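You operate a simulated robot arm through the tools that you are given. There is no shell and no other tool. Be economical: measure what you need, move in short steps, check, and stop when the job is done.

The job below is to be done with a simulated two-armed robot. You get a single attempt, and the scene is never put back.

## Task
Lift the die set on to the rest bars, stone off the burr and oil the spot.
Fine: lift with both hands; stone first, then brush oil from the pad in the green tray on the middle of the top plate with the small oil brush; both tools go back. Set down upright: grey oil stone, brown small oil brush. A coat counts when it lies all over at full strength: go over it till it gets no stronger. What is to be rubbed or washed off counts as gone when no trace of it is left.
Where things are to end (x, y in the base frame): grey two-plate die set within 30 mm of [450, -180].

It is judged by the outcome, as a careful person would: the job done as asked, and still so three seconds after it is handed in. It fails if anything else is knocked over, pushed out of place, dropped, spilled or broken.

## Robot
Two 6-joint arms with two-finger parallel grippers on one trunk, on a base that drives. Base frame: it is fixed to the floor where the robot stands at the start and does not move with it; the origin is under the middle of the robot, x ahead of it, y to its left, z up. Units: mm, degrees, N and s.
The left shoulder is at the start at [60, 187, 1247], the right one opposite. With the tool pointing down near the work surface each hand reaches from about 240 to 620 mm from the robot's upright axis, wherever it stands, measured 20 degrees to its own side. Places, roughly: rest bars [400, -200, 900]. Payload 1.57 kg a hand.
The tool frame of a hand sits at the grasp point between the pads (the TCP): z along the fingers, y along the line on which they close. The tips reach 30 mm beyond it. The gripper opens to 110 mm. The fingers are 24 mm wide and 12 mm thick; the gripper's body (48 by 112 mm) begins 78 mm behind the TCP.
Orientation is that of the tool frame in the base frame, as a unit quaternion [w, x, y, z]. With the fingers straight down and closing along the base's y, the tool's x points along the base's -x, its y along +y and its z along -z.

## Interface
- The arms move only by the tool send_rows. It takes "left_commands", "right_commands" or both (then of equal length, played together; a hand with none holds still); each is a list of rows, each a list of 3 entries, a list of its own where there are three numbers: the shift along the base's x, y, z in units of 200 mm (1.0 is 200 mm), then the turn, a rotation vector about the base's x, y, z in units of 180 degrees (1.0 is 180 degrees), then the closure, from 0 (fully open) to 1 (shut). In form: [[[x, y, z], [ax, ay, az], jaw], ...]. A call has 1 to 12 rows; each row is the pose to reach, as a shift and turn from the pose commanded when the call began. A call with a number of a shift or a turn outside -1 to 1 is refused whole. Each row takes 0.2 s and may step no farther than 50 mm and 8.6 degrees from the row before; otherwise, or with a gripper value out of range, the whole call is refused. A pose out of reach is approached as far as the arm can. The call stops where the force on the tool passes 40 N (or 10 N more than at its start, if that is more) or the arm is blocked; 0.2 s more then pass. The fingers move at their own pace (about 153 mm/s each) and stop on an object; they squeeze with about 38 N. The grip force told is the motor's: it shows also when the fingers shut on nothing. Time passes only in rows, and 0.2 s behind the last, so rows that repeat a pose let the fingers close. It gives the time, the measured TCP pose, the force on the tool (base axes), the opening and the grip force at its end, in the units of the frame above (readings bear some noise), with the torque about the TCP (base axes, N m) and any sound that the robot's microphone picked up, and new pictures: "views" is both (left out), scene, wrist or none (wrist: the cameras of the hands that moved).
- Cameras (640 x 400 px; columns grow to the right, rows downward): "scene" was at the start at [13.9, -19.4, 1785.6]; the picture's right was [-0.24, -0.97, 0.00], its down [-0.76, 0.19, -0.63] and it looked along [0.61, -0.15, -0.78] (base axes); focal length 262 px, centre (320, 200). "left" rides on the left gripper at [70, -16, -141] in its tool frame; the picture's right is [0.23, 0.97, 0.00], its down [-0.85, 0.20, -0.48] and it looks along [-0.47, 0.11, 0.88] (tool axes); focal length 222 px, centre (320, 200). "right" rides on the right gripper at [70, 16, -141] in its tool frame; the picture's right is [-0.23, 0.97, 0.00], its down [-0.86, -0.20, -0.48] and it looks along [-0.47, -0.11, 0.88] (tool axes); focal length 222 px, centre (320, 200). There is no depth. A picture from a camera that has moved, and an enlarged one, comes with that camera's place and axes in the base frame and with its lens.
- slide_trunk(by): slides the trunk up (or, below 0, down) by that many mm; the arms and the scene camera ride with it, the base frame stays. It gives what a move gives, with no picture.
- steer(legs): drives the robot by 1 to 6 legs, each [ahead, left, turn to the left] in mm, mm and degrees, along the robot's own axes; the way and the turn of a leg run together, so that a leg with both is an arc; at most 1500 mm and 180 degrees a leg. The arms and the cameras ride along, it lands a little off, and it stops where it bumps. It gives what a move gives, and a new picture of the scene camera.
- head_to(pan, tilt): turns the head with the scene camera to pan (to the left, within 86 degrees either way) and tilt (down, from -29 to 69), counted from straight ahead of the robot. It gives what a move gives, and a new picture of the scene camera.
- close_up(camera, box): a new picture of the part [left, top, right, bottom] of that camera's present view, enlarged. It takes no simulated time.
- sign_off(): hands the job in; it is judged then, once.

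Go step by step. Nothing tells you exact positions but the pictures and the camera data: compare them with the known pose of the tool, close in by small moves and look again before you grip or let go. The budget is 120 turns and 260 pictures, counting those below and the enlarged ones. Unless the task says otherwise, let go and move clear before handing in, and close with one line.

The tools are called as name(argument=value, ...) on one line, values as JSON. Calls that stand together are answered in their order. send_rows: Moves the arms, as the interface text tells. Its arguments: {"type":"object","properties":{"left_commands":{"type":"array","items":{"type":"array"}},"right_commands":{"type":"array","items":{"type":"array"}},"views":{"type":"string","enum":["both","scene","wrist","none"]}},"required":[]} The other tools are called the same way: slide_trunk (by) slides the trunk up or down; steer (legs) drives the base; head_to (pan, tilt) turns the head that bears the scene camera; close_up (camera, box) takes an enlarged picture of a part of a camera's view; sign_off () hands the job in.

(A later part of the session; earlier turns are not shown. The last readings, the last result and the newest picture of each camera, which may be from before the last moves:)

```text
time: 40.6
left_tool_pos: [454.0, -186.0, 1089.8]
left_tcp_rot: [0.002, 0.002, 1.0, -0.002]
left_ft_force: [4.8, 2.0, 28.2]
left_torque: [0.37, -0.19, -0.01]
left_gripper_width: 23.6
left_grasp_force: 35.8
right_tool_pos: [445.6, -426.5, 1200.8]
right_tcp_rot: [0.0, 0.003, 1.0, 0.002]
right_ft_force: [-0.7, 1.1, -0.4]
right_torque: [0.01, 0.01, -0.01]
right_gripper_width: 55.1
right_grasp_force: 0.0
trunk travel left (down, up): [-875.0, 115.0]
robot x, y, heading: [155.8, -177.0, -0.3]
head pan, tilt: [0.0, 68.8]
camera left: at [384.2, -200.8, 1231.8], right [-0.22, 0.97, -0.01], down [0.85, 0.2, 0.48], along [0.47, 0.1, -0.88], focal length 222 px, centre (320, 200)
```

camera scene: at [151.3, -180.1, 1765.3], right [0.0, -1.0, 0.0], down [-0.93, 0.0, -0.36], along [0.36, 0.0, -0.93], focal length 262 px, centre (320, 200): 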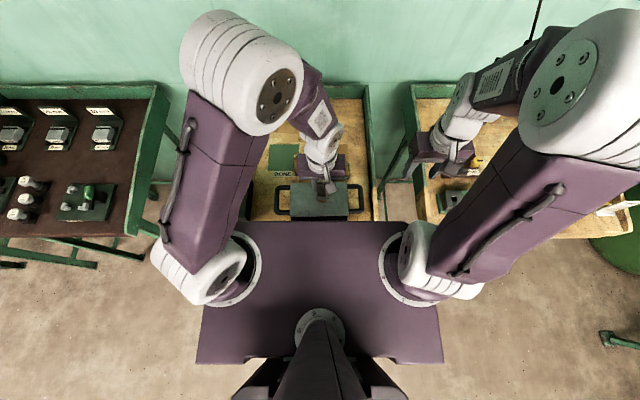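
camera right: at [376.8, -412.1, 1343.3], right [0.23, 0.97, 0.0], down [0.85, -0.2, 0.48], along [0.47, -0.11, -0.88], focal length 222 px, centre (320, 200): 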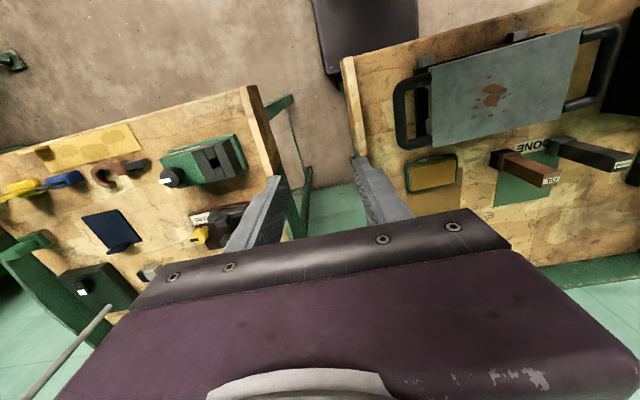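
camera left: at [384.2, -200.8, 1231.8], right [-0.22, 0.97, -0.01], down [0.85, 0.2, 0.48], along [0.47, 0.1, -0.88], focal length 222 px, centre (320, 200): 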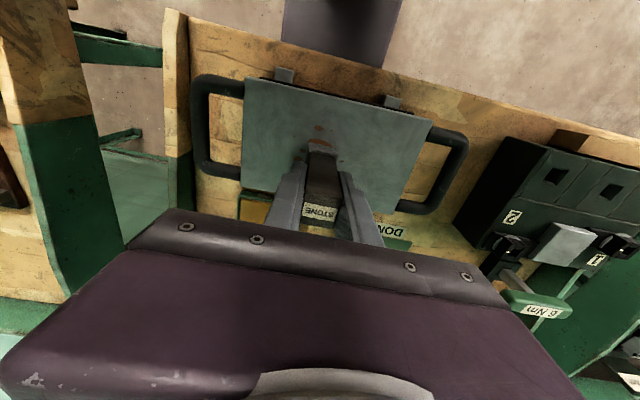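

Contact found; I ease to about 13 N and begin rubbing strokes across the patch.

send_rows(left_commands=[[[0, 0.07, 0.004], [0, 0, 0], 1], [[0, 0.16, 0.004], [0, 0, 0], 1], [[-0.06, 0.1, 0.004], [0, 0, 0], 1], [[-0.06, 0, 0.004], [0, 0, 0], 1], [[-0.06, -0.1, 0.004], [0, 0, 0], 1], [[-0.06, -0.17, 0.004], [0, 0, 0], 1], [[0, -0.17, 0.004], [0, 0, 0], 1], [[0, -0.08, 0.004], [0, 0, 0], 1], [[0, 0, 0.004], [0, 0, 0], 1], [[0, 0.08, 0.004], [0, 0, 0], 1], [[0.05, 0.08, 0.004], [0, 0, 0], 1], [[0.05, 0, 0.004], [0, 0, 0], 1]], views="wrist")

close_up(camera="scene", box=[250, 150, 370, 225])

```text
time: 43.2
left_tool_pos: [463.3, -184.9, 1089.6]
left_tcp_rot: [0.0, 0.002, 1.0, -0.002]
left_ft_force: [0.3, 1.1, 1.6]
left_torque: [0.14, 0.02, -0.01]
left_gripper_width: 23.5
left_grasp_force: 36.2
right_tool_pos: [445.8, -427.8, 1199.4]
right_tcp_rot: [0.0, 0.001, 1.0, 0.003]
right_ft_force: [-0.1, -0.1, -0.2]
right_torque: [-0.04, -0.01, -0.01]
right_gripper_width: 54.8
right_grasp_force: 0.1
trunk travel left (down, up): [-875.0, 115.0]
robot x, y, heading: [157.7, -178.9, -0.3]
head pan, tilt: [0.0, 68.8]
camera left: at [393.8, -201.0, 1231.9], right [-0.22, 0.97, 0.0], down [0.86, 0.2, 0.48], along [0.47, 0.1, -0.88], focal length 222 px, centre (320, 200)
```

left: 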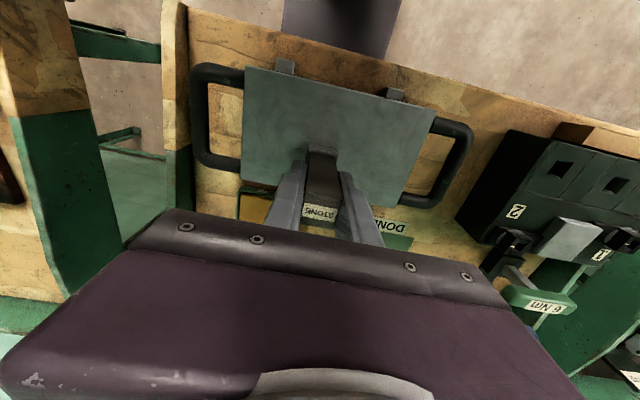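

```text
5.33 times, centred on (310, 188) of scene
camera zoom: at [151.2, -180.6, 1765.3], right [0.0, -1.0, 0.0], down [-0.93, 0.0, -0.36], along [0.36, 0.0, -0.93], focal length 1397 px, centre (373, 267)
```

zoom: 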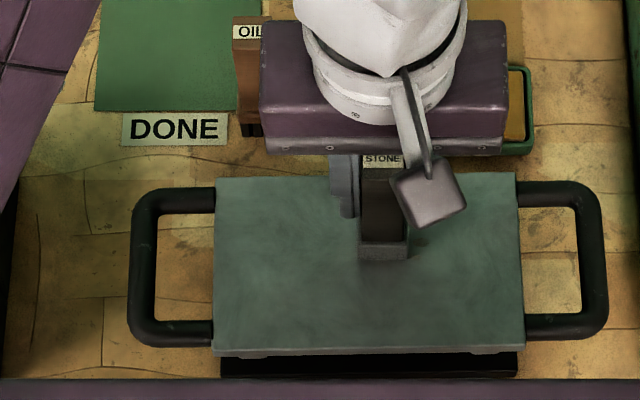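

Visible near-side spots are gone. I continue strokes over the far part.

send_rows(left_commands=[[[0, -0.08, -0.004], [0, 0, 0], 1], [[0, -0.17, -0.004], [0, 0, 0], 1], [[0.06, -0.17, -0.004], [0, 0, 0], 1], [[0.06, -0.08, -0.004], [0, 0, 0], 1], [[0.06, 0, -0.004], [0, 0, 0], 1], [[0.06, 0.08, -0.004], [0, 0, 0], 1], [[0.06, 0.16, -0.004], [0, 0, 0], 1], [[0.12, 0.16, -0.004], [0, 0, 0], 1], [[0.12, 0.06, -0.004], [0, 0, 0], 1], [[0.12, -0.06, -0.004], [0, 0, 0], 1], [[0.12, -0.16, -0.004], [0, 0, 0], 1], [[0.02, -0.12, -0.004], [0, 0, 0], 1]], views="none")

send_rows(left_commands=[[[0, 0.05, 0], [0, 0, 0], 1], [[0, 0.15, 0], [0, 0, 0], 1], [[-0.08, 0.2, 0], [0, 0, 0], 1], [[-0.08, 0.1, 0], [0, 0, 0], 1], [[-0.08, 0, 0], [0, 0, 0], 1], [[-0.16, -0.04, 0], [0, 0, 0], 1], [[-0.16, 0.06, 0], [0, 0, 0], 1], [[-0.16, 0.16, 0.0], [0, 0, 0], 1], [[-0.16, 0.22, 0.1], [0, 0, 0], 1], [[-0.1, 0.4, 0.25], [0, 0, 0], 1], [[0.0, 0.6, 0.35], [0, 0, 0], 1], [[0.0, 0.6, 0.35], [0, 0, 0], 1]], views="scene")

close_up(camera="scene", box=[285, 175, 355, 219])

close_up(camera="right", box=[360, 20, 640, 195])

```text
time: 45.8
left_tool_pos: [470.1, -212.6, 1088.9]
left_tcp_rot: [0.002, 0.002, 1.0, -0.003]
left_ft_force: [7.4, -4.1, 20.7]
left_torque: [-0.02, -0.46, -0.09]
left_gripper_width: 23.6
left_grasp_force: 35.6
right_tool_pos: [446.8, -429.2, 1200.6]
right_tcp_rot: [-0.001, 0.003, 1.0, 0.002]
right_ft_force: [0.6, -0.4, 1.2]
right_torque: [-0.01, -0.02, -0.02]
right_gripper_width: 55.0
right_grasp_force: 0.1
trunk travel left (down, up): [-875.0, 115.0]
robot x, y, heading: [158.9, -179.9, -0.4]
head pan, tilt: [0.0, 68.8]
```

```text
time: 48.4
left_tool_pos: [467.8, -91.7, 1157.5]
left_tcp_rot: [-0.001, 0.002, 1.0, -0.001]
left_ft_force: [-0.2, -1.6, -0.5]
left_torque: [0.02, 0.0, -0.01]
left_gripper_width: 23.8
left_grasp_force: 35.5
right_tool_pos: [446.1, -430.0, 1199.2]
right_tcp_rot: [0.0, 0.002, 1.0, 0.002]
right_ft_force: [0.8, 0.9, 0.4]
right_torque: [0.02, -0.04, 0.02]
right_gripper_width: 55.3
right_grasp_force: 0.0
trunk travel left (down, up): [-875.0, 115.0]
robot x, y, heading: [155.9, -179.2, -0.5]
head pan, tilt: [0.0, 68.8]
camera scene: at [152.0, -182.3, 1765.3], right [0.0, -1.0, 0.0], down [-0.93, 0.0, -0.36], along [0.36, 0.0, -0.93], focal length 262 px, centre (320, 200)
```

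scene: 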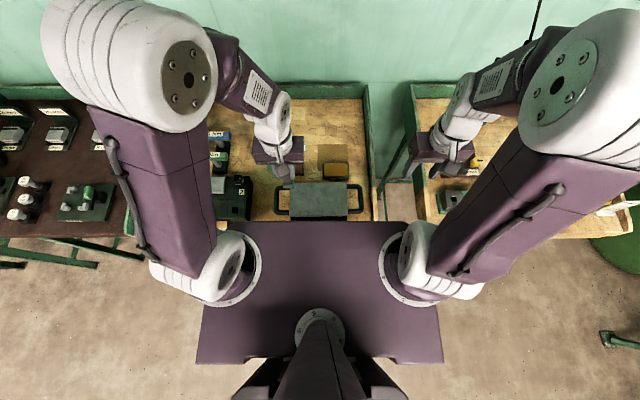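

```text
9.09 times, centred on (320, 197) of scene
camera zoom: at [152.0, -182.3, 1765.3], right [0.0, -1.0, 0.0], down [-0.93, 0.0, -0.36], along [0.36, 0.0, -0.93], focal length 2382 px, centre (320, 227)
```

zoom: 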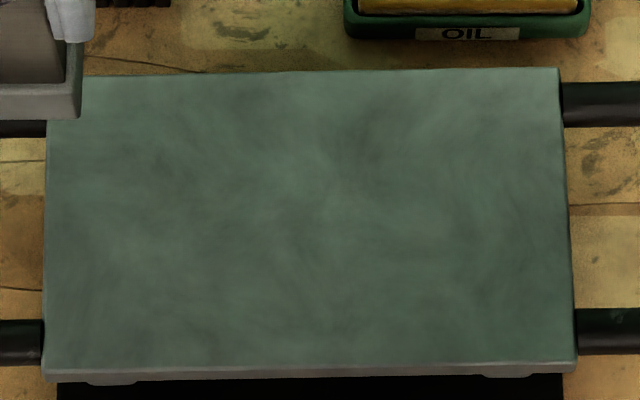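

```text
2.29 times, centred on (500, 108) of right
camera zoom: at [377.7, -413.2, 1342.8], right [0.23, 0.97, 0.0], down [0.85, -0.21, 0.48], along [0.47, -0.11, -0.88], focal length 508 px, centre (-91, 411)
```

zoom: 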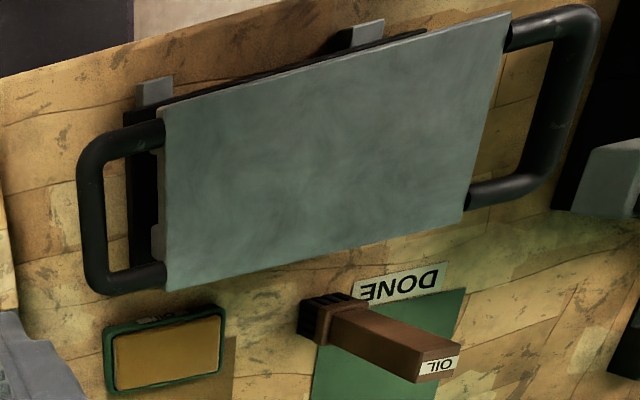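

The plate is clean in both views. Returning the stone to its original spot (reversing my commanded moves).

send_rows(left_commands=[[[0.1, 0.08, 0.0], [0, 0, 0], 1], [[0.25, 0.18, 0], [0, 0, 0], 1], [[0.4, 0.28, 0], [0, 0, 0], 1], [[0.52, 0.37, 0], [0, 0, 0], 1], [[0.565, 0.41, -0.05], [0, 0, 0], 1], [[0.565, 0.41, -0.25], [0, 0, 0], 1], [[0.565, 0.41, -0.45], [0, 0, 0], 1], [[0.565, 0.41, -0.6], [0, 0, 0], 1], [[0.565, 0.41, -0.68], [0, 0, 0], 1], [[0.565, 0.41, -0.71], [0, 0, 0], 1], [[0.565, 0.41, -0.71], [0, 0, 0], 1]], views="wrist")

close_up(camera="scene", box=[240, 130, 360, 205])

```text
time: 50.8
left_tool_pos: [581.1, -7.1, 1017.3]
left_tcp_rot: [0.0, 0.003, 1.0, -0.002]
left_ft_force: [0.0, 0.5, -1.1]
left_torque: [-0.02, 0.01, 0.0]
left_gripper_width: 23.5
left_grasp_force: 36.2
right_tool_pos: [446.3, -427.0, 1201.3]
right_tcp_rot: [0.0, 0.003, 1.0, 0.002]
right_ft_force: [0.3, 0.5, -0.1]
right_torque: [-0.03, 0.01, 0.02]
right_gripper_width: 55.1
right_grasp_force: 0.1
trunk travel left (down, up): [-875.0, 115.0]
robot x, y, heading: [153.1, -178.2, -0.5]
head pan, tilt: [0.0, 68.8]
camera left: at [511.2, -21.7, 1159.6], right [-0.22, 0.97, 0.0], down [0.86, 0.2, 0.48], along [0.47, 0.1, -0.88], focal length 222 px, centre (320, 200)
```

left: 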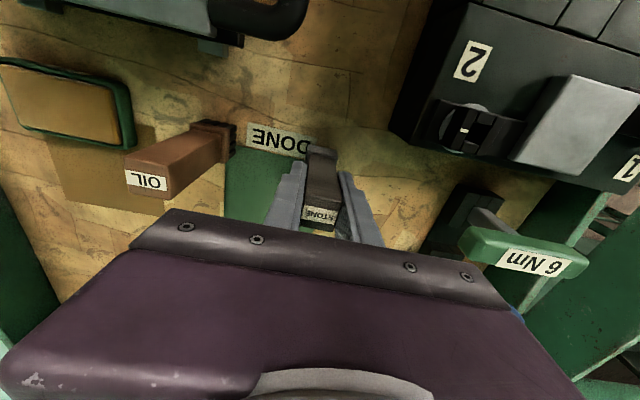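

```text
5.33 times, centred on (300, 168) of scene
camera zoom: at [151.8, -180.3, 1765.3], right [0.0, -1.0, 0.0], down [-0.93, 0.0, -0.36], along [0.36, 0.0, -0.93], focal length 1397 px, centre (427, 373)
```

zoom: 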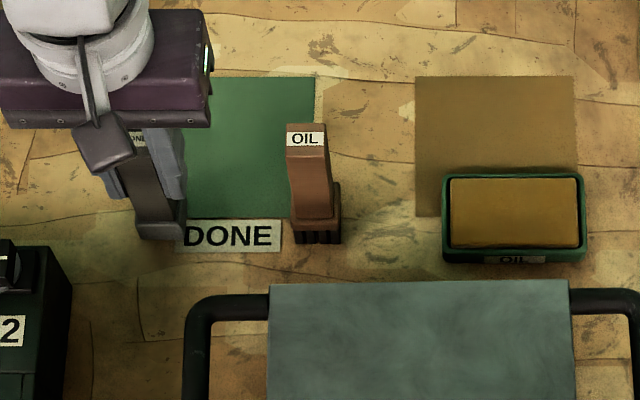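

Nearly there: ~4 mm above the bench. Lowering gently until it touches.

send_rows(left_commands=[[[0, -0.008, -0.01], [0, 0, 0], 1], [[0, -0.008, -0.018], [0, 0, 0], 1], [[0, -0.008, -0.018], [0, 0, 0], 1]], views="none")

send_rows(left_commands=[[[0, 0, -0.005], [0, 0, 0], 1], [[0, 0, -0.005], [0, 0, 0], 1]], views="none")

```text
time: 51.6
left_tool_pos: [580.4, -9.9, 1012.7]
left_tcp_rot: [0.001, 0.002, 1.0, -0.002]
left_ft_force: [-0.6, -0.8, -1.2]
left_torque: [-0.01, 0.03, 0.0]
left_gripper_width: 23.3
left_grasp_force: 35.9
right_tool_pos: [447.2, -427.5, 1200.2]
right_tcp_rot: [0.001, 0.003, 1.0, 0.002]
right_ft_force: [0.4, 0.0, -0.4]
right_torque: [0.02, 0.01, 0.04]
right_gripper_width: 54.9
right_grasp_force: 0.0
trunk travel left (down, up): [-875.0, 115.0]
robot x, y, heading: [159.2, -176.5, -0.3]
head pan, tilt: [0.0, 68.8]
```

```text
time: 52.2
left_tool_pos: [581.7, -9.6, 1011.0]
left_tcp_rot: [0.0, 0.002, 1.0, -0.002]
left_ft_force: [0.4, -0.2, -1.5]
left_torque: [0.01, -0.02, 0.02]
left_gripper_width: 23.4
left_grasp_force: 36.1
right_tool_pos: [446.0, -427.6, 1202.1]
right_tcp_rot: [-0.001, 0.003, 1.0, 0.002]
right_ft_force: [0.4, -1.1, -0.1]
right_torque: [0.0, 0.0, 0.01]
right_gripper_width: 55.3
right_grasp_force: 0.0
trunk travel left (down, up): [-875.0, 115.0]
robot x, y, heading: [159.3, -177.0, -0.1]
head pan, tilt: [0.0, 68.8]
```

send_rows(left_commands=[[[0, 0, -0.005], [0, 0, 0], 1], [[0, 0, -0.005], [0, 0, 0], 1]], views="none")

send_rows(left_commands=[[[0, 0, -0.004], [0, 0, 0], 1], [[0, 0, -0.004], [0, 0, 0], 1]], views="none")

close_up(camera="scene", box=[240, 130, 360, 205])

```text
time: 52.8
left_tool_pos: [581.3, -11.0, 1009.7]
left_tcp_rot: [0.0, 0.002, 1.0, -0.001]
left_ft_force: [-0.5, 0.1, -1.0]
left_torque: [0.0, -0.01, 0.01]
left_gripper_width: 23.5
left_grasp_force: 35.3
right_tool_pos: [447.9, -428.0, 1200.7]
right_tcp_rot: [0.001, 0.002, 1.0, 0.002]
right_ft_force: [0.0, 0.4, 0.0]
right_torque: [-0.01, -0.02, -0.01]
right_gripper_width: 54.9
right_grasp_force: 0.0
trunk travel left (down, up): [-875.0, 115.0]
robot x, y, heading: [153.5, -181.4, 0.0]
head pan, tilt: [0.0, 68.8]
```

```text
time: 53.4
left_tool_pos: [581.8, -9.9, 1010.4]
left_tcp_rot: [0.0, 0.001, 1.0, -0.002]
left_ft_force: [-0.5, -0.4, -1.1]
left_torque: [0.0, 0.0, 0.03]
left_gripper_width: 23.5
left_grasp_force: 35.9
right_tool_pos: [445.5, -427.1, 1198.7]
right_tcp_rot: [0.0, 0.002, 1.0, 0.001]
right_ft_force: [-0.5, -0.7, -0.5]
right_torque: [0.0, -0.03, 0.0]
right_gripper_width: 55.1
right_grasp_force: 0.0
trunk travel left (down, up): [-875.0, 115.0]
robot x, y, heading: [149.8, -179.6, -0.2]
head pan, tilt: [0.0, 68.8]
```

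```text
5.33 times, centred on (300, 168) of scene
camera zoom: at [151.8, -180.4, 1765.3], right [0.0, -1.0, 0.0], down [-0.93, 0.0, -0.36], along [0.36, 0.0, -0.93], focal length 1397 px, centre (427, 373)
```

zoom: 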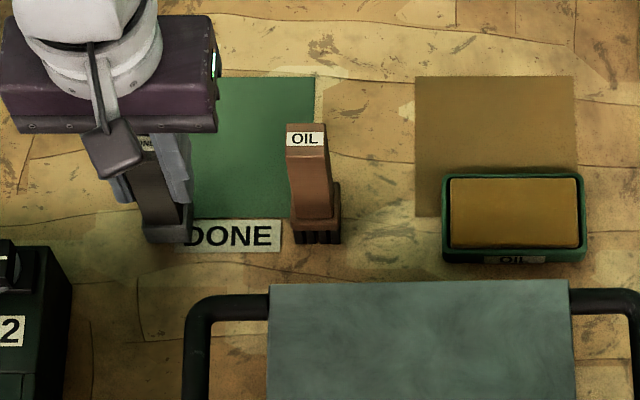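

send_rows(left_commands=[[[0, 0.005, -0.005], [0, 0, 0], 1], [[0, 0.005, -0.008], [0, 0, 0], 1], [[0, 0.005, -0.008], [0, 0, 0], 1]], views="none")

send_rows(left_commands=[[[0, 0, -0.005], [0, 0, 0], 1], [[0, 0, -0.005], [0, 0, 0], 1]], views="none")

```text
time: 54.2
left_tool_pos: [582.4, -9.5, 1008.4]
left_tcp_rot: [0.003, 0.001, 1.0, -0.002]
left_ft_force: [1.6, -2.7, 19.3]
left_torque: [-0.03, 0.12, 0.06]
left_gripper_width: 23.7
left_grasp_force: 35.8
right_tool_pos: [445.0, -429.8, 1201.0]
right_tcp_rot: [0.001, 0.003, 1.0, 0.003]
right_ft_force: [0.5, -0.2, 0.0]
right_torque: [-0.01, -0.01, 0.0]
right_gripper_width: 55.0
right_grasp_force: 0.0
trunk travel left (down, up): [-875.0, 115.0]
robot x, y, heading: [157.2, -177.1, -0.3]
head pan, tilt: [0.0, 68.8]
```

```text
time: 54.8
left_tool_pos: [581.7, -9.6, 1009.5]
left_tcp_rot: [0.002, 0.002, 1.0, -0.003]
left_ft_force: [5.1, 0.0, 28.1]
left_torque: [0.1, -0.06, 0.02]
left_gripper_width: 23.7
left_grasp_force: 35.9
right_tool_pos: [444.4, -429.2, 1200.4]
right_tcp_rot: [0.001, 0.002, 1.0, 0.002]
right_ft_force: [-0.6, 0.1, 0.7]
right_torque: [0.06, -0.01, 0.02]
right_gripper_width: 55.0
right_grasp_force: 0.0
trunk travel left (down, up): [-875.0, 115.0]
robot x, y, heading: [157.2, -180.4, -0.2]
head pan, tilt: [0.0, 68.8]
```

Stone is down on the bench. Easing the push, opening, rising and moving the left hand clear.

send_rows(left_commands=[[[0, 0, 0.007], [0, 0, 0], 1], [[0, 0, 0.007], [0, 0, 0], 0.8], [[0, 0, 0.007], [0, 0, 0], 0.6], [[0, 0, 0.007], [0, 0, 0], 0.5], [[0, 0, 0.1], [0, 0, 0], 0.5], [[0, 0, 0.3], [0, 0, 0], 0.5], [[0, 0, 0.5], [0, 0, 0], 0.5], [[0, 0.0, 0.7], [0, 0, 0], 0.5], [[0, 0.1, 0.85], [0, 0, 0], 0.5], [[-0.05, 0.25, 0.95], [0, 0, 0], 0.5], [[-0.1, 0.4, 1.0], [0, 0, 0], 0.5], [[-0.2, 0.6, 1.0], [0, 0, 0], 0.5]], right_commands=[[[0, 0, 0], [0, 0, 0], 0.5], [[0, 0, 0], [0, 0, 0], 0.5], [[0, 0, 0], [0, 0, 0], 0.5], [[0, 0, 0], [0, 0, 0], 0.5], [[0, 0, 0], [0, 0, 0], 0.5], [[0, 0, 0], [0, 0, 0], 0.5], [[0.08, 0.2, 0], [0, 0, 0], 0.5], [[0.17, 0.4, 0], [0, 0, 0], 0.5], [[0.27, 0.6, 0], [0, 0, 0], 0.5], [[0.38, 0.8, 0], [0, 0, 0], 0.5], [[0.45, 0.98, 0], [0, 0, 0], 0.5], [[0.53, 0.98, 0], [0, 0, 0], 0.5]])

close_up(camera="scene", box=[240, 130, 360, 205])

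```text
time: 57.4
left_tool_pos: [541.3, 112.3, 1206.3]
left_tcp_rot: [0.001, 0.003, 1.0, -0.003]
left_ft_force: [0.4, 0.5, 0.3]
left_torque: [0.01, -0.04, -0.03]
left_gripper_width: 54.9
left_grasp_force: 0.1
right_tool_pos: [551.4, -232.1, 1201.3]
right_tcp_rot: [0.0, 0.002, 1.0, 0.002]
right_ft_force: [-0.1, -0.3, 0.4]
right_torque: [0.01, 0.02, -0.01]
right_gripper_width: 55.3
right_grasp_force: 0.0
trunk travel left (down, up): [-875.0, 115.0]
robot x, y, heading: [154.5, -180.2, -0.3]
head pan, tilt: [0.0, 68.8]
camera scene: at [151.4, -179.1, 1765.3], right [0.0, -1.0, 0.0], down [-0.93, 0.0, -0.36], along [0.36, 0.0, -0.93], focal length 262 px, centre (320, 200)
camera right: at [481.6, -215.7, 1344.1], right [0.23, 0.97, 0.0], down [0.85, -0.21, 0.48], along [0.47, -0.11, -0.88], focal length 222 px, centre (320, 200)
camera left: at [471.1, 97.4, 1349.4], right [-0.22, 0.97, 0.0], down [0.86, 0.2, 0.48], along [0.47, 0.1, -0.88], focal length 222 px, centre (320, 200)
```

scene: 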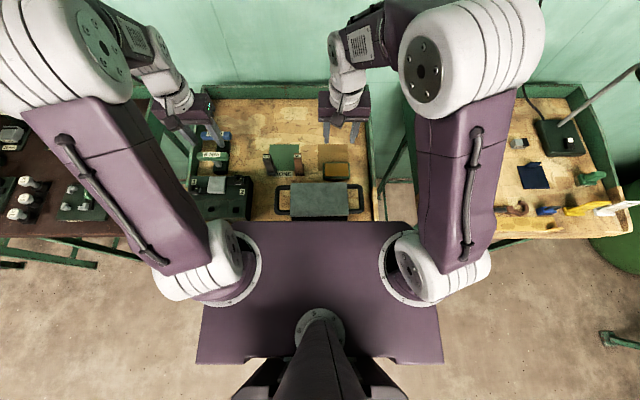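
right: 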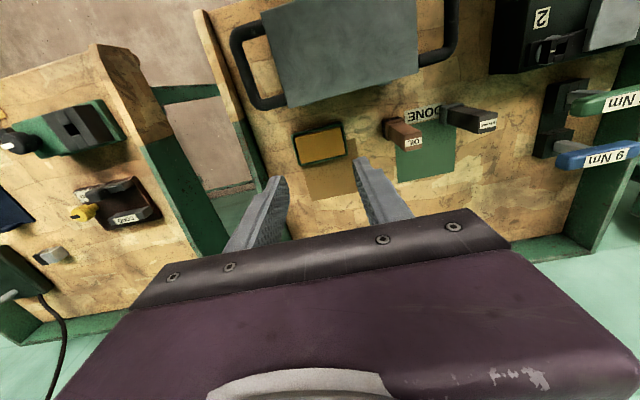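
left: 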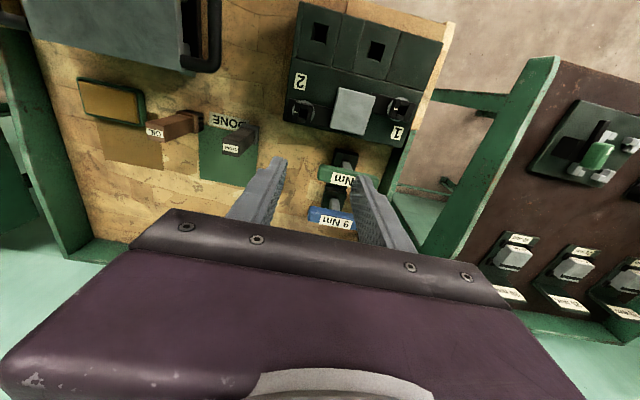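

```text
5.33 times, centred on (300, 168) of scene
camera zoom: at [151.4, -179.1, 1765.3], right [0.0, -1.0, 0.0], down [-0.93, 0.0, -0.36], along [0.36, 0.0, -0.93], focal length 1397 px, centre (427, 373)
```

zoom: 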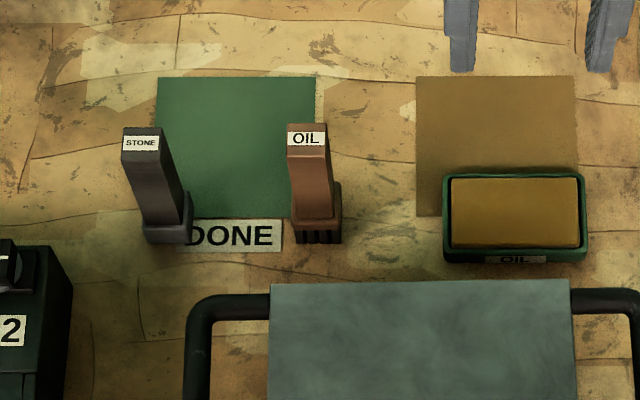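

Stone stands upright in its spot. Now the right hand goes above the brush (≈(581,-109)).

send_rows(right_commands=[[[0.05, 0.2, 0], [0, 0, 0], 0.5], [[0.1, 0.4, 0], [0, 0, 0], 0.5], [[0.15, 0.58, -0.1], [0, 0, 0], 0.5], [[0.15, 0.615, -0.3], [0, 0, 0], 0.5], [[0.15, 0.615, -0.5], [0, 0, 0], 0.5], [[0.15, 0.615, -0.62], [0, 0, 0], 0.5], [[0.15, 0.615, -0.62], [0, 0, 0], 0.5]], views="none")

close_up(camera="right", box=[200, 60, 440, 210])

close_up(camera="scene", box=[240, 130, 360, 205])

```text
time: 59.0
left_tool_pos: [541.9, 110.2, 1206.9]
left_tcp_rot: [-0.001, 0.002, 1.0, -0.001]
left_ft_force: [0.2, 0.4, -1.0]
left_torque: [-0.02, 0.02, 0.02]
left_gripper_width: 54.9
left_grasp_force: 0.1
right_tool_pos: [581.9, -110.3, 1076.1]
right_tcp_rot: [-0.001, 0.002, 1.0, 0.001]
right_ft_force: [-0.2, 0.3, -0.7]
right_torque: [-0.01, -0.01, 0.0]
right_gripper_width: 55.0
right_grasp_force: 0.0
trunk travel left (down, up): [-875.0, 115.0]
robot x, y, heading: [155.2, -177.5, -0.3]
head pan, tilt: [0.0, 68.8]
```

```text
2.67 times, centred on (320, 135) of right
camera zoom: at [511.8, -95.6, 1219.4], right [0.23, 0.97, 0.0], down [0.85, -0.21, 0.48], along [0.47, -0.11, -0.88], focal length 592 px, centre (320, 373)
```

zoom: 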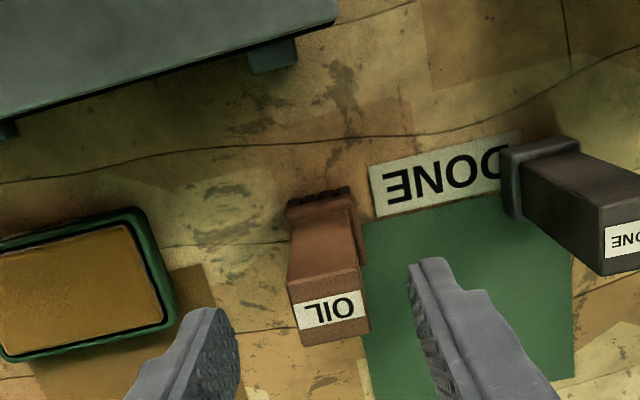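

```text
5.33 times, centred on (300, 168) of scene
camera zoom: at [151.4, -180.5, 1765.3], right [0.0, -1.0, 0.0], down [-0.93, 0.0, -0.36], along [0.36, 0.0, -0.93], focal length 1397 px, centre (427, 373)
```

zoom: 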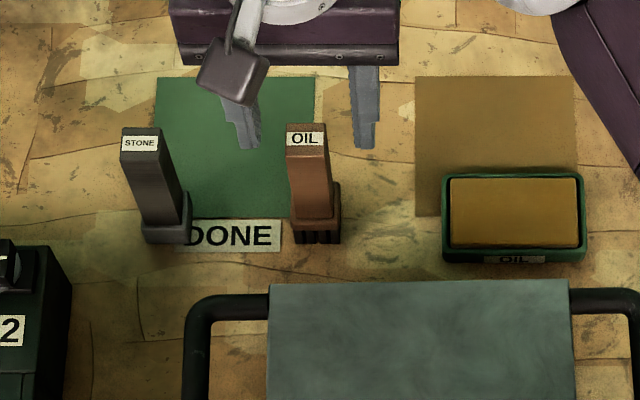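

Aligned with the brush. Lowering and closing.

send_rows(right_commands=[[[0, 0, -0.15], [0, 0, 0], 0.5], [[0, 0, -0.315], [0, 0, 0], 0.5], [[0, 0, -0.315], [0, 0, 0], 0.65], [[0, 0, -0.315], [0, 0, 0], 0.8], [[0, 0, -0.315], [0, 0, 0], 1], [[0, 0, -0.315], [0, 0, 0], 1]], views="wrist")

```text
time: 60.4
left_tool_pos: [541.2, 111.6, 1207.4]
left_tcp_rot: [0.0, 0.001, 1.0, -0.001]
left_ft_force: [0.3, -0.7, -0.3]
left_torque: [-0.02, 0.0, -0.01]
left_gripper_width: 54.8
left_grasp_force: 0.1
right_tool_pos: [581.7, -112.7, 1012.2]
right_tcp_rot: [0.0, 0.003, 1.0, 0.002]
right_ft_force: [0.1, 0.1, 0.2]
right_torque: [-0.04, 0.02, -0.02]
right_gripper_width: 23.5
right_grasp_force: 35.4
trunk travel left (down, up): [-875.0, 115.0]
robot x, y, heading: [157.5, -175.3, -0.4]
head pan, tilt: [0.0, 68.8]
camera right: at [512.4, -96.9, 1156.2], right [0.23, 0.97, 0.0], down [0.85, -0.21, 0.48], along [0.47, -0.11, -0.88], focal length 222 px, centre (320, 200)
```

right: 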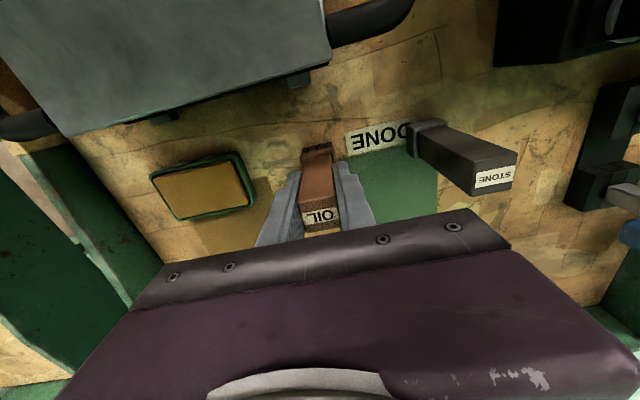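

Brush held. Lifting it and moving over the oil pad (≈(583,-237)), then lowering toward it.

send_rows(right_commands=[[[0, 0, 0.1], [0, 0, 0], 1], [[0, 0, 0.25], [0, 0, 0], 1], [[0, 0, 0.38], [0, 0, 0], 1], [[0, -0.15, 0.4], [0, 0, 0], 1], [[0, -0.32, 0.4], [0, 0, 0], 1], [[0, -0.5, 0.4], [0, 0, 0], 1], [[0.005, -0.63, 0.4], [0, 0, 0], 1], [[0.005, -0.63, 0.3], [0, 0, 0], 1], [[0.005, -0.63, 0.2], [0, 0, 0], 1], [[0.005, -0.63, 0.12], [0, 0, 0], 1], [[0.005, -0.63, 0.12], [0, 0, 0], 1]], views="wrist")

close_up(camera="scene", box=[270, 130, 390, 205])

```text
time: 62.8
left_tool_pos: [541.2, 110.2, 1207.1]
left_tcp_rot: [0.0, 0.002, 1.0, -0.001]
left_ft_force: [-0.5, 0.1, -0.7]
left_torque: [-0.01, -0.01, -0.03]
left_gripper_width: 55.1
left_grasp_force: 0.2
right_tool_pos: [582.6, -237.0, 1037.1]
right_tcp_rot: [0.0, 0.003, 1.0, 0.001]
right_ft_force: [-0.5, -0.8, -0.2]
right_torque: [0.01, 0.02, 0.02]
right_gripper_width: 23.4
right_grasp_force: 35.8
trunk travel left (down, up): [-875.0, 115.0]
robot x, y, heading: [157.0, -178.7, -0.3]
head pan, tilt: [0.0, 68.8]
camera right: at [513.3, -221.2, 1180.2], right [0.23, 0.97, 0.0], down [0.85, -0.21, 0.48], along [0.47, -0.11, -0.88], focal length 222 px, centre (320, 200)
```

right: 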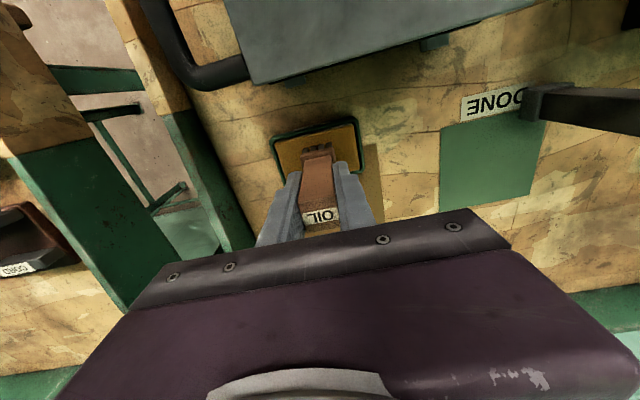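

```text
5.33 times, centred on (330, 168) of scene
camera zoom: at [151.6, -180.3, 1765.3], right [0.0, -1.0, 0.0], down [-0.93, 0.0, -0.36], along [0.36, 0.0, -0.93], focal length 1397 px, centre (267, 373)
```

zoom: 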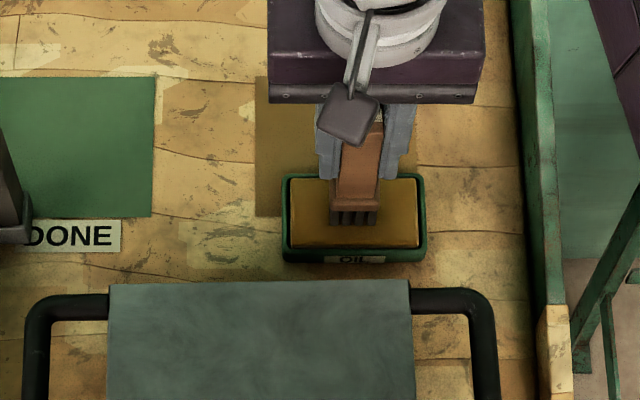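

Over the pad centre. Lowering in small steps to contact.

send_rows(right_commands=[[[0, 0, -0.02], [0, 0, 0], 1], [[0, 0, -0.04], [0, 0, 0], 1], [[0, 0, -0.05], [0, 0, 0], 1], [[0, 0, -0.05], [0, 0, 0], 1]], views="none")

send_rows(right_commands=[[[0, 0, -0.01], [0, 0, 0], 1], [[0, 0, -0.02], [0, 0, 0], 1], [[0, 0, -0.02], [0, 0, 0], 1]], views="none")

```text
time: 63.8
left_tool_pos: [538.7, 111.1, 1209.2]
left_tcp_rot: [0.001, 0.001, 1.0, -0.001]
left_ft_force: [-0.4, -0.2, -0.4]
left_torque: [0.02, -0.01, -0.02]
left_gripper_width: 54.8
left_grasp_force: 0.0
right_tool_pos: [581.9, -236.6, 1027.7]
right_tcp_rot: [0.002, 0.002, 1.0, 0.002]
right_ft_force: [3.1, -2.7, 24.1]
right_torque: [-0.36, -0.25, -0.04]
right_gripper_width: 23.5
right_grasp_force: 35.1
trunk travel left (down, up): [-875.0, 115.0]
robot x, y, heading: [154.4, -180.6, -0.2]
head pan, tilt: [0.0, 68.8]
```

```text
time: 64.6
left_tool_pos: [538.4, 112.5, 1207.7]
left_tcp_rot: [0.001, 0.001, 1.0, -0.002]
left_ft_force: [0.3, -0.5, 0.1]
left_torque: [-0.03, 0.02, -0.01]
left_gripper_width: 54.9
left_grasp_force: 0.1
right_tool_pos: [581.6, -236.3, 1023.8]
right_tcp_rot: [0.001, 0.002, 1.0, 0.001]
right_ft_force: [0.6, -0.5, 28.9]
right_torque: [-0.21, 0.06, -0.03]
right_gripper_width: 23.4
right_grasp_force: 35.4
trunk travel left (down, up): [-875.0, 115.0]
robot x, y, heading: [155.8, -181.2, 0.0]
head pan, tilt: [0.0, 68.8]
```

It is well pressed on the pad; no rubbing so the tray doesn't shift. Easing off, lifting and carrying over the plate middle.

send_rows(right_commands=[[[0, 0, 0.008], [0, 0, 0], 1], [[0, 0, 0.01], [0, 0, 0], 1], [[0, 0, 0.1], [0, 0, 0], 1], [[0, 0, 0.25], [0, 0, 0], 1], [[0, 0, 0.4], [0, 0, 0], 1], [[0, 0, 0.55], [0, 0, 0], 1], [[-0.1, 0.03, 0.6], [0, 0, 0], 1], [[-0.25, 0.1, 0.6], [0, 0, 0], 1], [[-0.4, 0.17, 0.6], [0, 0, 0], 1], [[-0.55, 0.23, 0.55], [0, 0, 0], 1], [[-0.63, 0.25, 0.48], [0, 0, 0], 1], [[-0.63, 0.25, 0.42], [0, 0, 0], 1]], views="wrist")

close_up(camera="scene", box=[250, 140, 370, 225])

```text
time: 67.2
left_tool_pos: [542.8, 111.3, 1206.5]
left_tcp_rot: [-0.001, 0.002, 1.0, -0.002]
left_ft_force: [0.0, -0.4, -0.3]
left_torque: [0.01, -0.01, 0.0]
left_gripper_width: 55.1
left_grasp_force: 0.0
right_tool_pos: [457.5, -185.0, 1106.7]
right_tcp_rot: [0.0, 0.003, 1.0, 0.002]
right_ft_force: [1.1, 0.6, -0.8]
right_torque: [0.0, 0.06, -0.01]
right_gripper_width: 23.5
right_grasp_force: 36.0
trunk travel left (down, up): [-875.0, 115.0]
robot x, y, heading: [157.5, -181.7, -0.7]
head pan, tilt: [0.0, 68.8]
camera right: at [389.0, -168.6, 1249.6], right [0.23, 0.97, 0.0], down [0.85, -0.21, 0.48], along [0.46, -0.11, -0.88], focal length 222 px, centre (320, 200)
```

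right: 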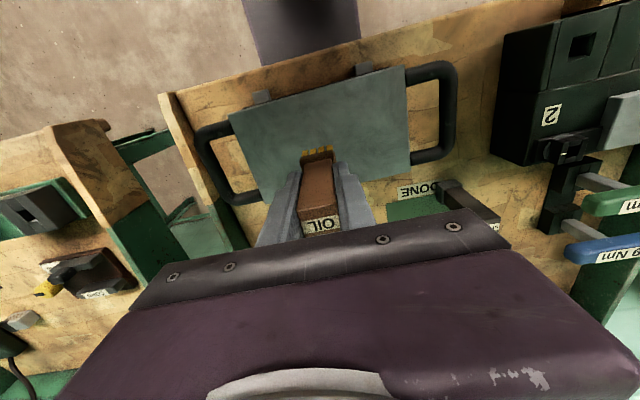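

```text
4.71 times, centred on (310, 182) of scene
camera zoom: at [152.9, -180.3, 1765.3], right [0.0, -1.0, 0.0], down [-0.93, 0.0, -0.36], along [0.36, 0.0, -0.93], focal length 1233 px, centre (367, 282)
```

zoom: 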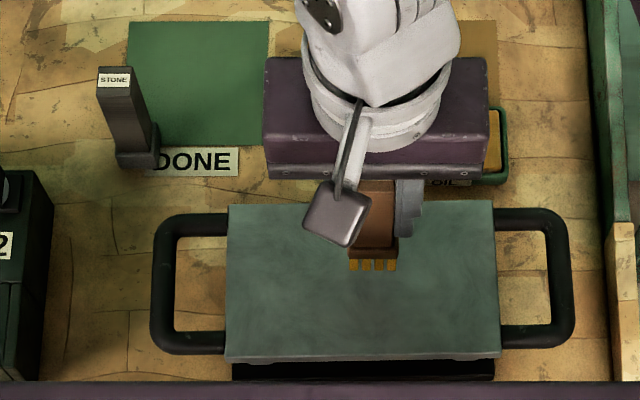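

Bristles are loaded with oil. Lowering onto the plate.

send_rows(right_commands=[[[0, 0, -0.04], [0, 0, 0], 1], [[0, 0, -0.07], [0, 0, 0], 1], [[0, 0, -0.08], [0, 0, 0], 1], [[0, 0, -0.08], [0, 0, 0], 1]], views="none")

send_rows(right_commands=[[[0, 0, -0.005], [0, 0, 0], 1], [[0, 0, -0.01], [0, 0, 0], 1], [[0, 0, -0.01], [0, 0, 0], 1]], views="none")

```text
time: 68.2
left_tool_pos: [541.2, 111.9, 1205.6]
left_tcp_rot: [-0.001, 0.002, 1.0, -0.002]
left_ft_force: [1.0, -0.2, 0.4]
left_torque: [-0.01, 0.04, -0.01]
left_gripper_width: 55.1
left_grasp_force: 0.1
right_tool_pos: [455.8, -185.5, 1091.4]
right_tcp_rot: [0.001, 0.002, 1.0, 0.001]
right_ft_force: [-0.1, -0.4, -1.2]
right_torque: [-0.02, -0.01, -0.01]
right_gripper_width: 23.4
right_grasp_force: 35.4
trunk travel left (down, up): [-875.0, 115.0]
robot x, y, heading: [156.3, -178.9, -0.3]
head pan, tilt: [0.0, 68.8]
```

```text
time: 69.0
left_tool_pos: [541.0, 111.1, 1206.2]
left_tcp_rot: [0.0, 0.002, 1.0, -0.002]
left_ft_force: [0.1, -0.3, -0.1]
left_torque: [0.0, 0.01, 0.01]
left_gripper_width: 55.1
left_grasp_force: 0.0
right_tool_pos: [458.0, -185.9, 1088.9]
right_tcp_rot: [0.0, 0.002, 1.0, 0.002]
right_ft_force: [0.4, 0.4, -1.4]
right_torque: [0.01, 0.0, -0.01]
right_gripper_width: 23.1
right_grasp_force: 35.7
trunk travel left (down, up): [-875.0, 115.0]
robot x, y, heading: [157.3, -178.7, -0.1]
head pan, tilt: [0.0, 68.8]
```

send_rows(right_commands=[[[0, 0, -0.005], [0, 0, 0], 1], [[0, 0, -0.01], [0, 0, 0], 1], [[0, 0, -0.01], [0, 0, 0], 1]], views="none")

send_rows(right_commands=[[[0, 0, -0.004], [0, 0, 0], 1], [[0, 0, -0.004], [0, 0, 0], 1]], views="none")

```text
time: 69.8
left_tool_pos: [539.8, 110.7, 1206.8]
left_tcp_rot: [0.0, 0.002, 1.0, -0.001]
left_ft_force: [0.2, -0.4, 0.4]
left_torque: [-0.02, 0.0, -0.04]
left_gripper_width: 54.8
left_grasp_force: 0.1
right_tool_pos: [456.5, -186.0, 1087.7]
right_tcp_rot: [0.0, 0.003, 1.0, 0.001]
right_ft_force: [0.2, -0.6, -0.4]
right_torque: [-0.04, 0.03, 0.02]
right_gripper_width: 23.3
right_grasp_force: 35.8
trunk travel left (down, up): [-875.0, 115.0]
robot x, y, heading: [154.3, -176.5, -0.4]
head pan, tilt: [0.0, 68.8]
```

```text
time: 70.4
left_tool_pos: [540.7, 110.8, 1206.9]
left_tcp_rot: [0.0, 0.002, 1.0, -0.002]
left_ft_force: [-0.1, -0.3, 0.5]
left_torque: [0.01, 0.0, -0.01]
left_gripper_width: 55.2
left_grasp_force: 0.2
right_tool_pos: [457.7, -185.2, 1086.4]
right_tcp_rot: [0.0, 0.003, 1.0, 0.002]
right_ft_force: [0.6, 0.7, 0.1]
right_torque: [0.02, 0.0, -0.01]
right_gripper_width: 23.3
right_grasp_force: 36.1
trunk travel left (down, up): [-875.0, 115.0]
robot x, y, heading: [155.6, -180.9, -0.1]
head pan, tilt: [0.0, 68.8]
```

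send_rows(right_commands=[[[0, 0, -0.005], [0, 0, 0], 1], [[0, 0, -0.005], [0, 0, 0], 1]], views="none")

close_up(camera="scene", box=[280, 165, 360, 225])

```text
time: 71.0
left_tool_pos: [543.1, 111.1, 1206.7]
left_tcp_rot: [0.001, 0.002, 1.0, -0.001]
left_ft_force: [0.5, -0.4, 0.2]
left_torque: [0.0, -0.02, 0.0]
left_gripper_width: 55.0
left_grasp_force: 0.1
right_tool_pos: [457.3, -187.2, 1085.3]
right_tcp_rot: [0.0, 0.003, 1.0, 0.001]
right_ft_force: [0.0, -0.4, -1.2]
right_torque: [0.0, 0.0, -0.02]
right_gripper_width: 23.4
right_grasp_force: 35.6
trunk travel left (down, up): [-875.0, 115.0]
robot x, y, heading: [154.2, -180.2, -0.1]
head pan, tilt: [0.0, 68.8]
```

```text
6.67 times, centred on (320, 195) of scene
camera zoom: at [151.8, -180.3, 1765.3], right [0.0, -1.0, 0.0], down [-0.93, 0.0, -0.36], along [0.36, 0.0, -0.93], focal length 1746 px, centre (320, 233)
```

zoom: 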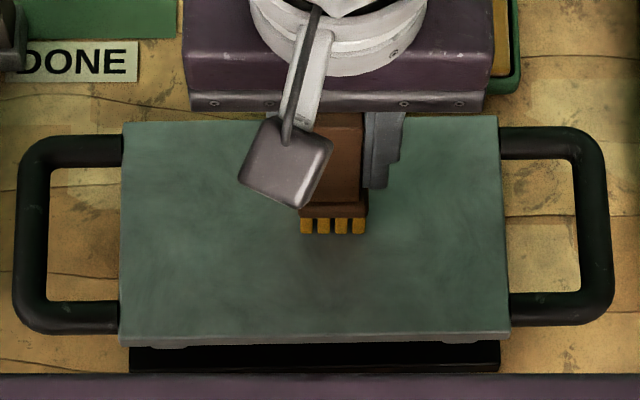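

send_rows(right_commands=[[[0, 0, -0.005], [0, 0, 0], 1], [[0, 0, -0.005], [0, 0, 0], 1]], views="none")

send_rows(right_commands=[[[0, 0, -0.005], [0, 0, 0], 1], [[0, 0, -0.005], [0, 0, 0], 1]], views="none")

send_rows(right_commands=[[[0, 0, -0.003], [0, 0, 0], 1], [[0, 0, -0.003], [0, 0, 0], 1]], views="none")

```text
time: 71.6
left_tool_pos: [542.0, 111.1, 1206.6]
left_tcp_rot: [-0.001, 0.002, 1.0, -0.002]
left_ft_force: [-0.2, 0.4, -0.4]
left_torque: [-0.02, 0.0, 0.05]
left_gripper_width: 55.1
left_grasp_force: 0.0
right_tool_pos: [457.3, -186.0, 1084.4]
right_tcp_rot: [0.001, 0.003, 1.0, 0.002]
right_ft_force: [0.2, -0.4, -0.9]
right_torque: [0.02, 0.01, 0.03]
right_gripper_width: 23.4
right_grasp_force: 35.7
trunk travel left (down, up): [-875.0, 115.0]
robot x, y, heading: [158.3, -177.1, -0.2]
head pan, tilt: [0.0, 68.8]
```

```text
time: 72.2
left_tool_pos: [541.0, 111.5, 1205.5]
left_tcp_rot: [0.001, 0.002, 1.0, -0.001]
left_ft_force: [0.6, -0.7, 0.0]
left_torque: [0.01, 0.01, -0.01]
left_gripper_width: 55.2
left_grasp_force: 0.1
right_tool_pos: [457.1, -185.8, 1084.3]
right_tcp_rot: [0.001, 0.003, 1.0, 0.002]
right_ft_force: [-0.8, 0.6, -0.8]
right_torque: [0.01, 0.01, 0.02]
right_gripper_width: 23.4
right_grasp_force: 35.8
trunk travel left (down, up): [-875.0, 115.0]
robot x, y, heading: [151.8, -178.4, 0.0]
head pan, tilt: [0.0, 68.8]
```

```text
time: 72.8
left_tool_pos: [540.5, 109.9, 1206.3]
left_tcp_rot: [0.0, 0.002, 1.0, -0.003]
left_ft_force: [-0.3, -0.3, 0.0]
left_torque: [0.02, 0.0, -0.03]
left_gripper_width: 54.9
left_grasp_force: 0.0
right_tool_pos: [457.3, -186.9, 1083.3]
right_tcp_rot: [0.0, 0.002, 1.0, 0.002]
right_ft_force: [-0.2, -0.2, -0.5]
right_torque: [0.05, -0.03, 0.02]
right_gripper_width: 23.1
right_grasp_force: 35.8
trunk travel left (down, up): [-875.0, 115.0]
robot x, y, heading: [154.6, -179.1, -0.1]
head pan, tilt: [0.0, 68.8]
```

send_rows(right_commands=[[[0, 0, -0.004], [0, 0, 0], 1], [[0, 0, -0.004], [0, 0, 0], 1]], views="none")

send_rows(right_commands=[[[0, 0, -0.004], [0, 0, 0], 1], [[0, 0, -0.004], [0, 0, 0], 1]], views="none")

close_up(camera="scene", box=[280, 165, 360, 225])

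```text
time: 73.4
left_tool_pos: [541.4, 110.7, 1206.5]
left_tcp_rot: [-0.001, 0.001, 1.0, -0.002]
left_ft_force: [-1.3, -0.4, 0.7]
left_torque: [-0.01, -0.01, 0.02]
left_gripper_width: 55.4
left_grasp_force: 0.1
right_tool_pos: [457.0, -186.7, 1082.7]
right_tcp_rot: [0.0, 0.003, 1.0, 0.002]
right_ft_force: [-0.4, 0.3, 6.5]
right_torque: [-0.16, -0.01, 0.02]
right_gripper_width: 23.3
right_grasp_force: 35.4
trunk travel left (down, up): [-875.0, 115.0]
robot x, y, heading: [151.9, -183.2, -0.2]
head pan, tilt: [0.0, 68.8]
```

```text
time: 74.0
left_tool_pos: [540.2, 110.9, 1206.9]
left_tcp_rot: [0.001, 0.002, 1.0, -0.001]
left_ft_force: [0.5, -0.2, 0.1]
left_torque: [0.01, 0.0, 0.02]
left_gripper_width: 54.8
left_grasp_force: 0.0
right_tool_pos: [457.0, -186.2, 1083.5]
right_tcp_rot: [0.0, 0.002, 1.0, 0.003]
right_ft_force: [2.0, -2.0, 19.9]
right_torque: [-0.31, -0.08, 0.02]
right_gripper_width: 22.9
right_grasp_force: 35.5
trunk travel left (down, up): [-875.0, 115.0]
robot x, y, heading: [159.0, -177.9, -0.4]
head pan, tilt: [0.0, 68.8]
```

```text
6.67 times, centred on (320, 195) of scene
camera zoom: at [150.3, -180.7, 1765.6], right [0.0, -1.0, 0.0], down [-0.93, 0.0, -0.36], along [0.36, 0.0, -0.93], focal length 1746 px, centre (320, 233)
```

zoom: 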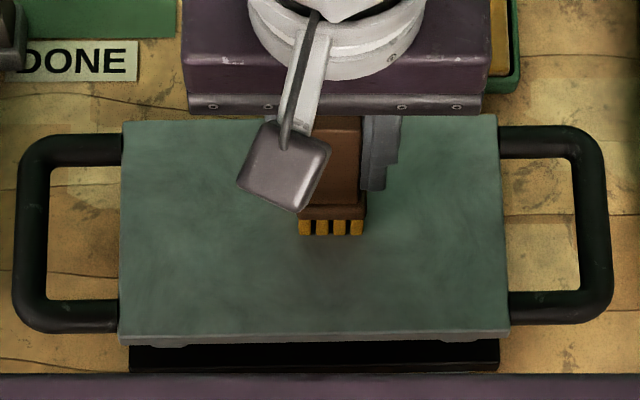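

In contact at about 20 N. Brushing strokes over the middle, slightly lighter.

send_rows(right_commands=[[[0, 0.08, 0.002], [0, 0, 0], 1], [[0, 0.16, 0.002], [0, 0, 0], 1], [[-0.06, 0.16, 0.002], [0, 0, 0], 1], [[-0.06, 0.08, 0.002], [0, 0, 0], 1], [[-0.06, 0, 0.002], [0, 0, 0], 1], [[-0.06, -0.08, 0.002], [0, 0, 0], 1], [[-0.06, -0.16, 0.002], [0, 0, 0], 1], [[0, -0.16, 0.002], [0, 0, 0], 1], [[0, -0.08, 0.002], [0, 0, 0], 1], [[0, 0, 0.002], [0, 0, 0], 1], [[0.06, 0.08, 0.002], [0, 0, 0], 1], [[0.1, 0.0, 0.002], [0, 0, 0], 1]], views="wrist")

close_up(camera="scene", box=[280, 165, 360, 225])

close_up(camera="right", box=[200, 50, 440, 200])

```text
time: 76.6
left_tool_pos: [540.4, 111.5, 1206.7]
left_tcp_rot: [0.0, 0.002, 1.0, -0.002]
left_ft_force: [-0.5, -0.1, -0.5]
left_torque: [0.02, 0.02, 0.03]
left_gripper_width: 54.5
left_grasp_force: 0.0
right_tool_pos: [477.6, -187.5, 1082.7]
right_tcp_rot: [0.001, 0.002, 1.0, 0.002]
right_ft_force: [0.9, 2.4, 4.7]
right_torque: [0.12, -0.03, -0.02]
right_gripper_width: 23.3
right_grasp_force: 35.8
trunk travel left (down, up): [-875.0, 115.0]
robot x, y, heading: [158.3, -178.4, -0.0]
head pan, tilt: [0.0, 68.8]
camera right: at [408.1, -171.3, 1225.5], right [0.23, 0.97, 0.01], down [0.85, -0.21, 0.48], along [0.47, -0.11, -0.88], focal length 222 px, centre (320, 200)
```

right: 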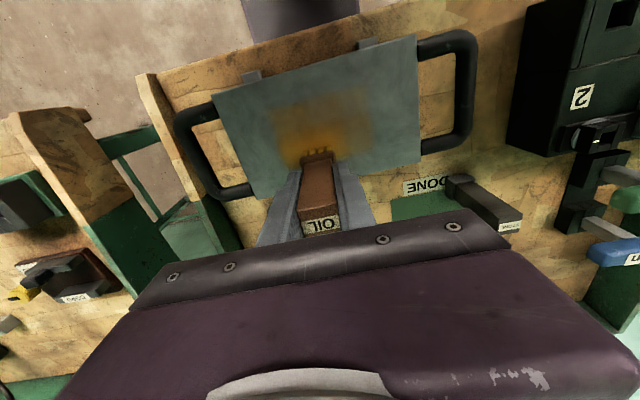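

```text
6.67 times, centred on (320, 195) of scene
camera zoom: at [151.4, -180.6, 1765.2], right [0.0, -1.0, 0.0], down [-0.93, 0.0, -0.36], along [0.36, 0.0, -0.93], focal length 1746 px, centre (320, 233)
```

zoom: 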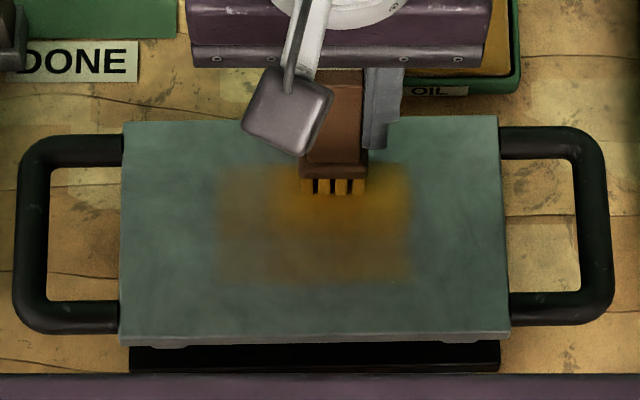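

```text
2.67 times, centred on (320, 125) of right
camera zoom: at [408.1, -171.3, 1225.5], right [0.23, 0.97, 0.01], down [0.85, -0.21, 0.48], along [0.47, -0.11, -0.88], focal length 592 px, centre (320, 400)
```

zoom: 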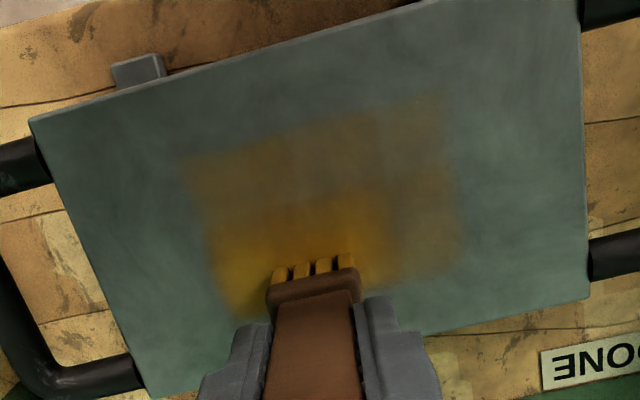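

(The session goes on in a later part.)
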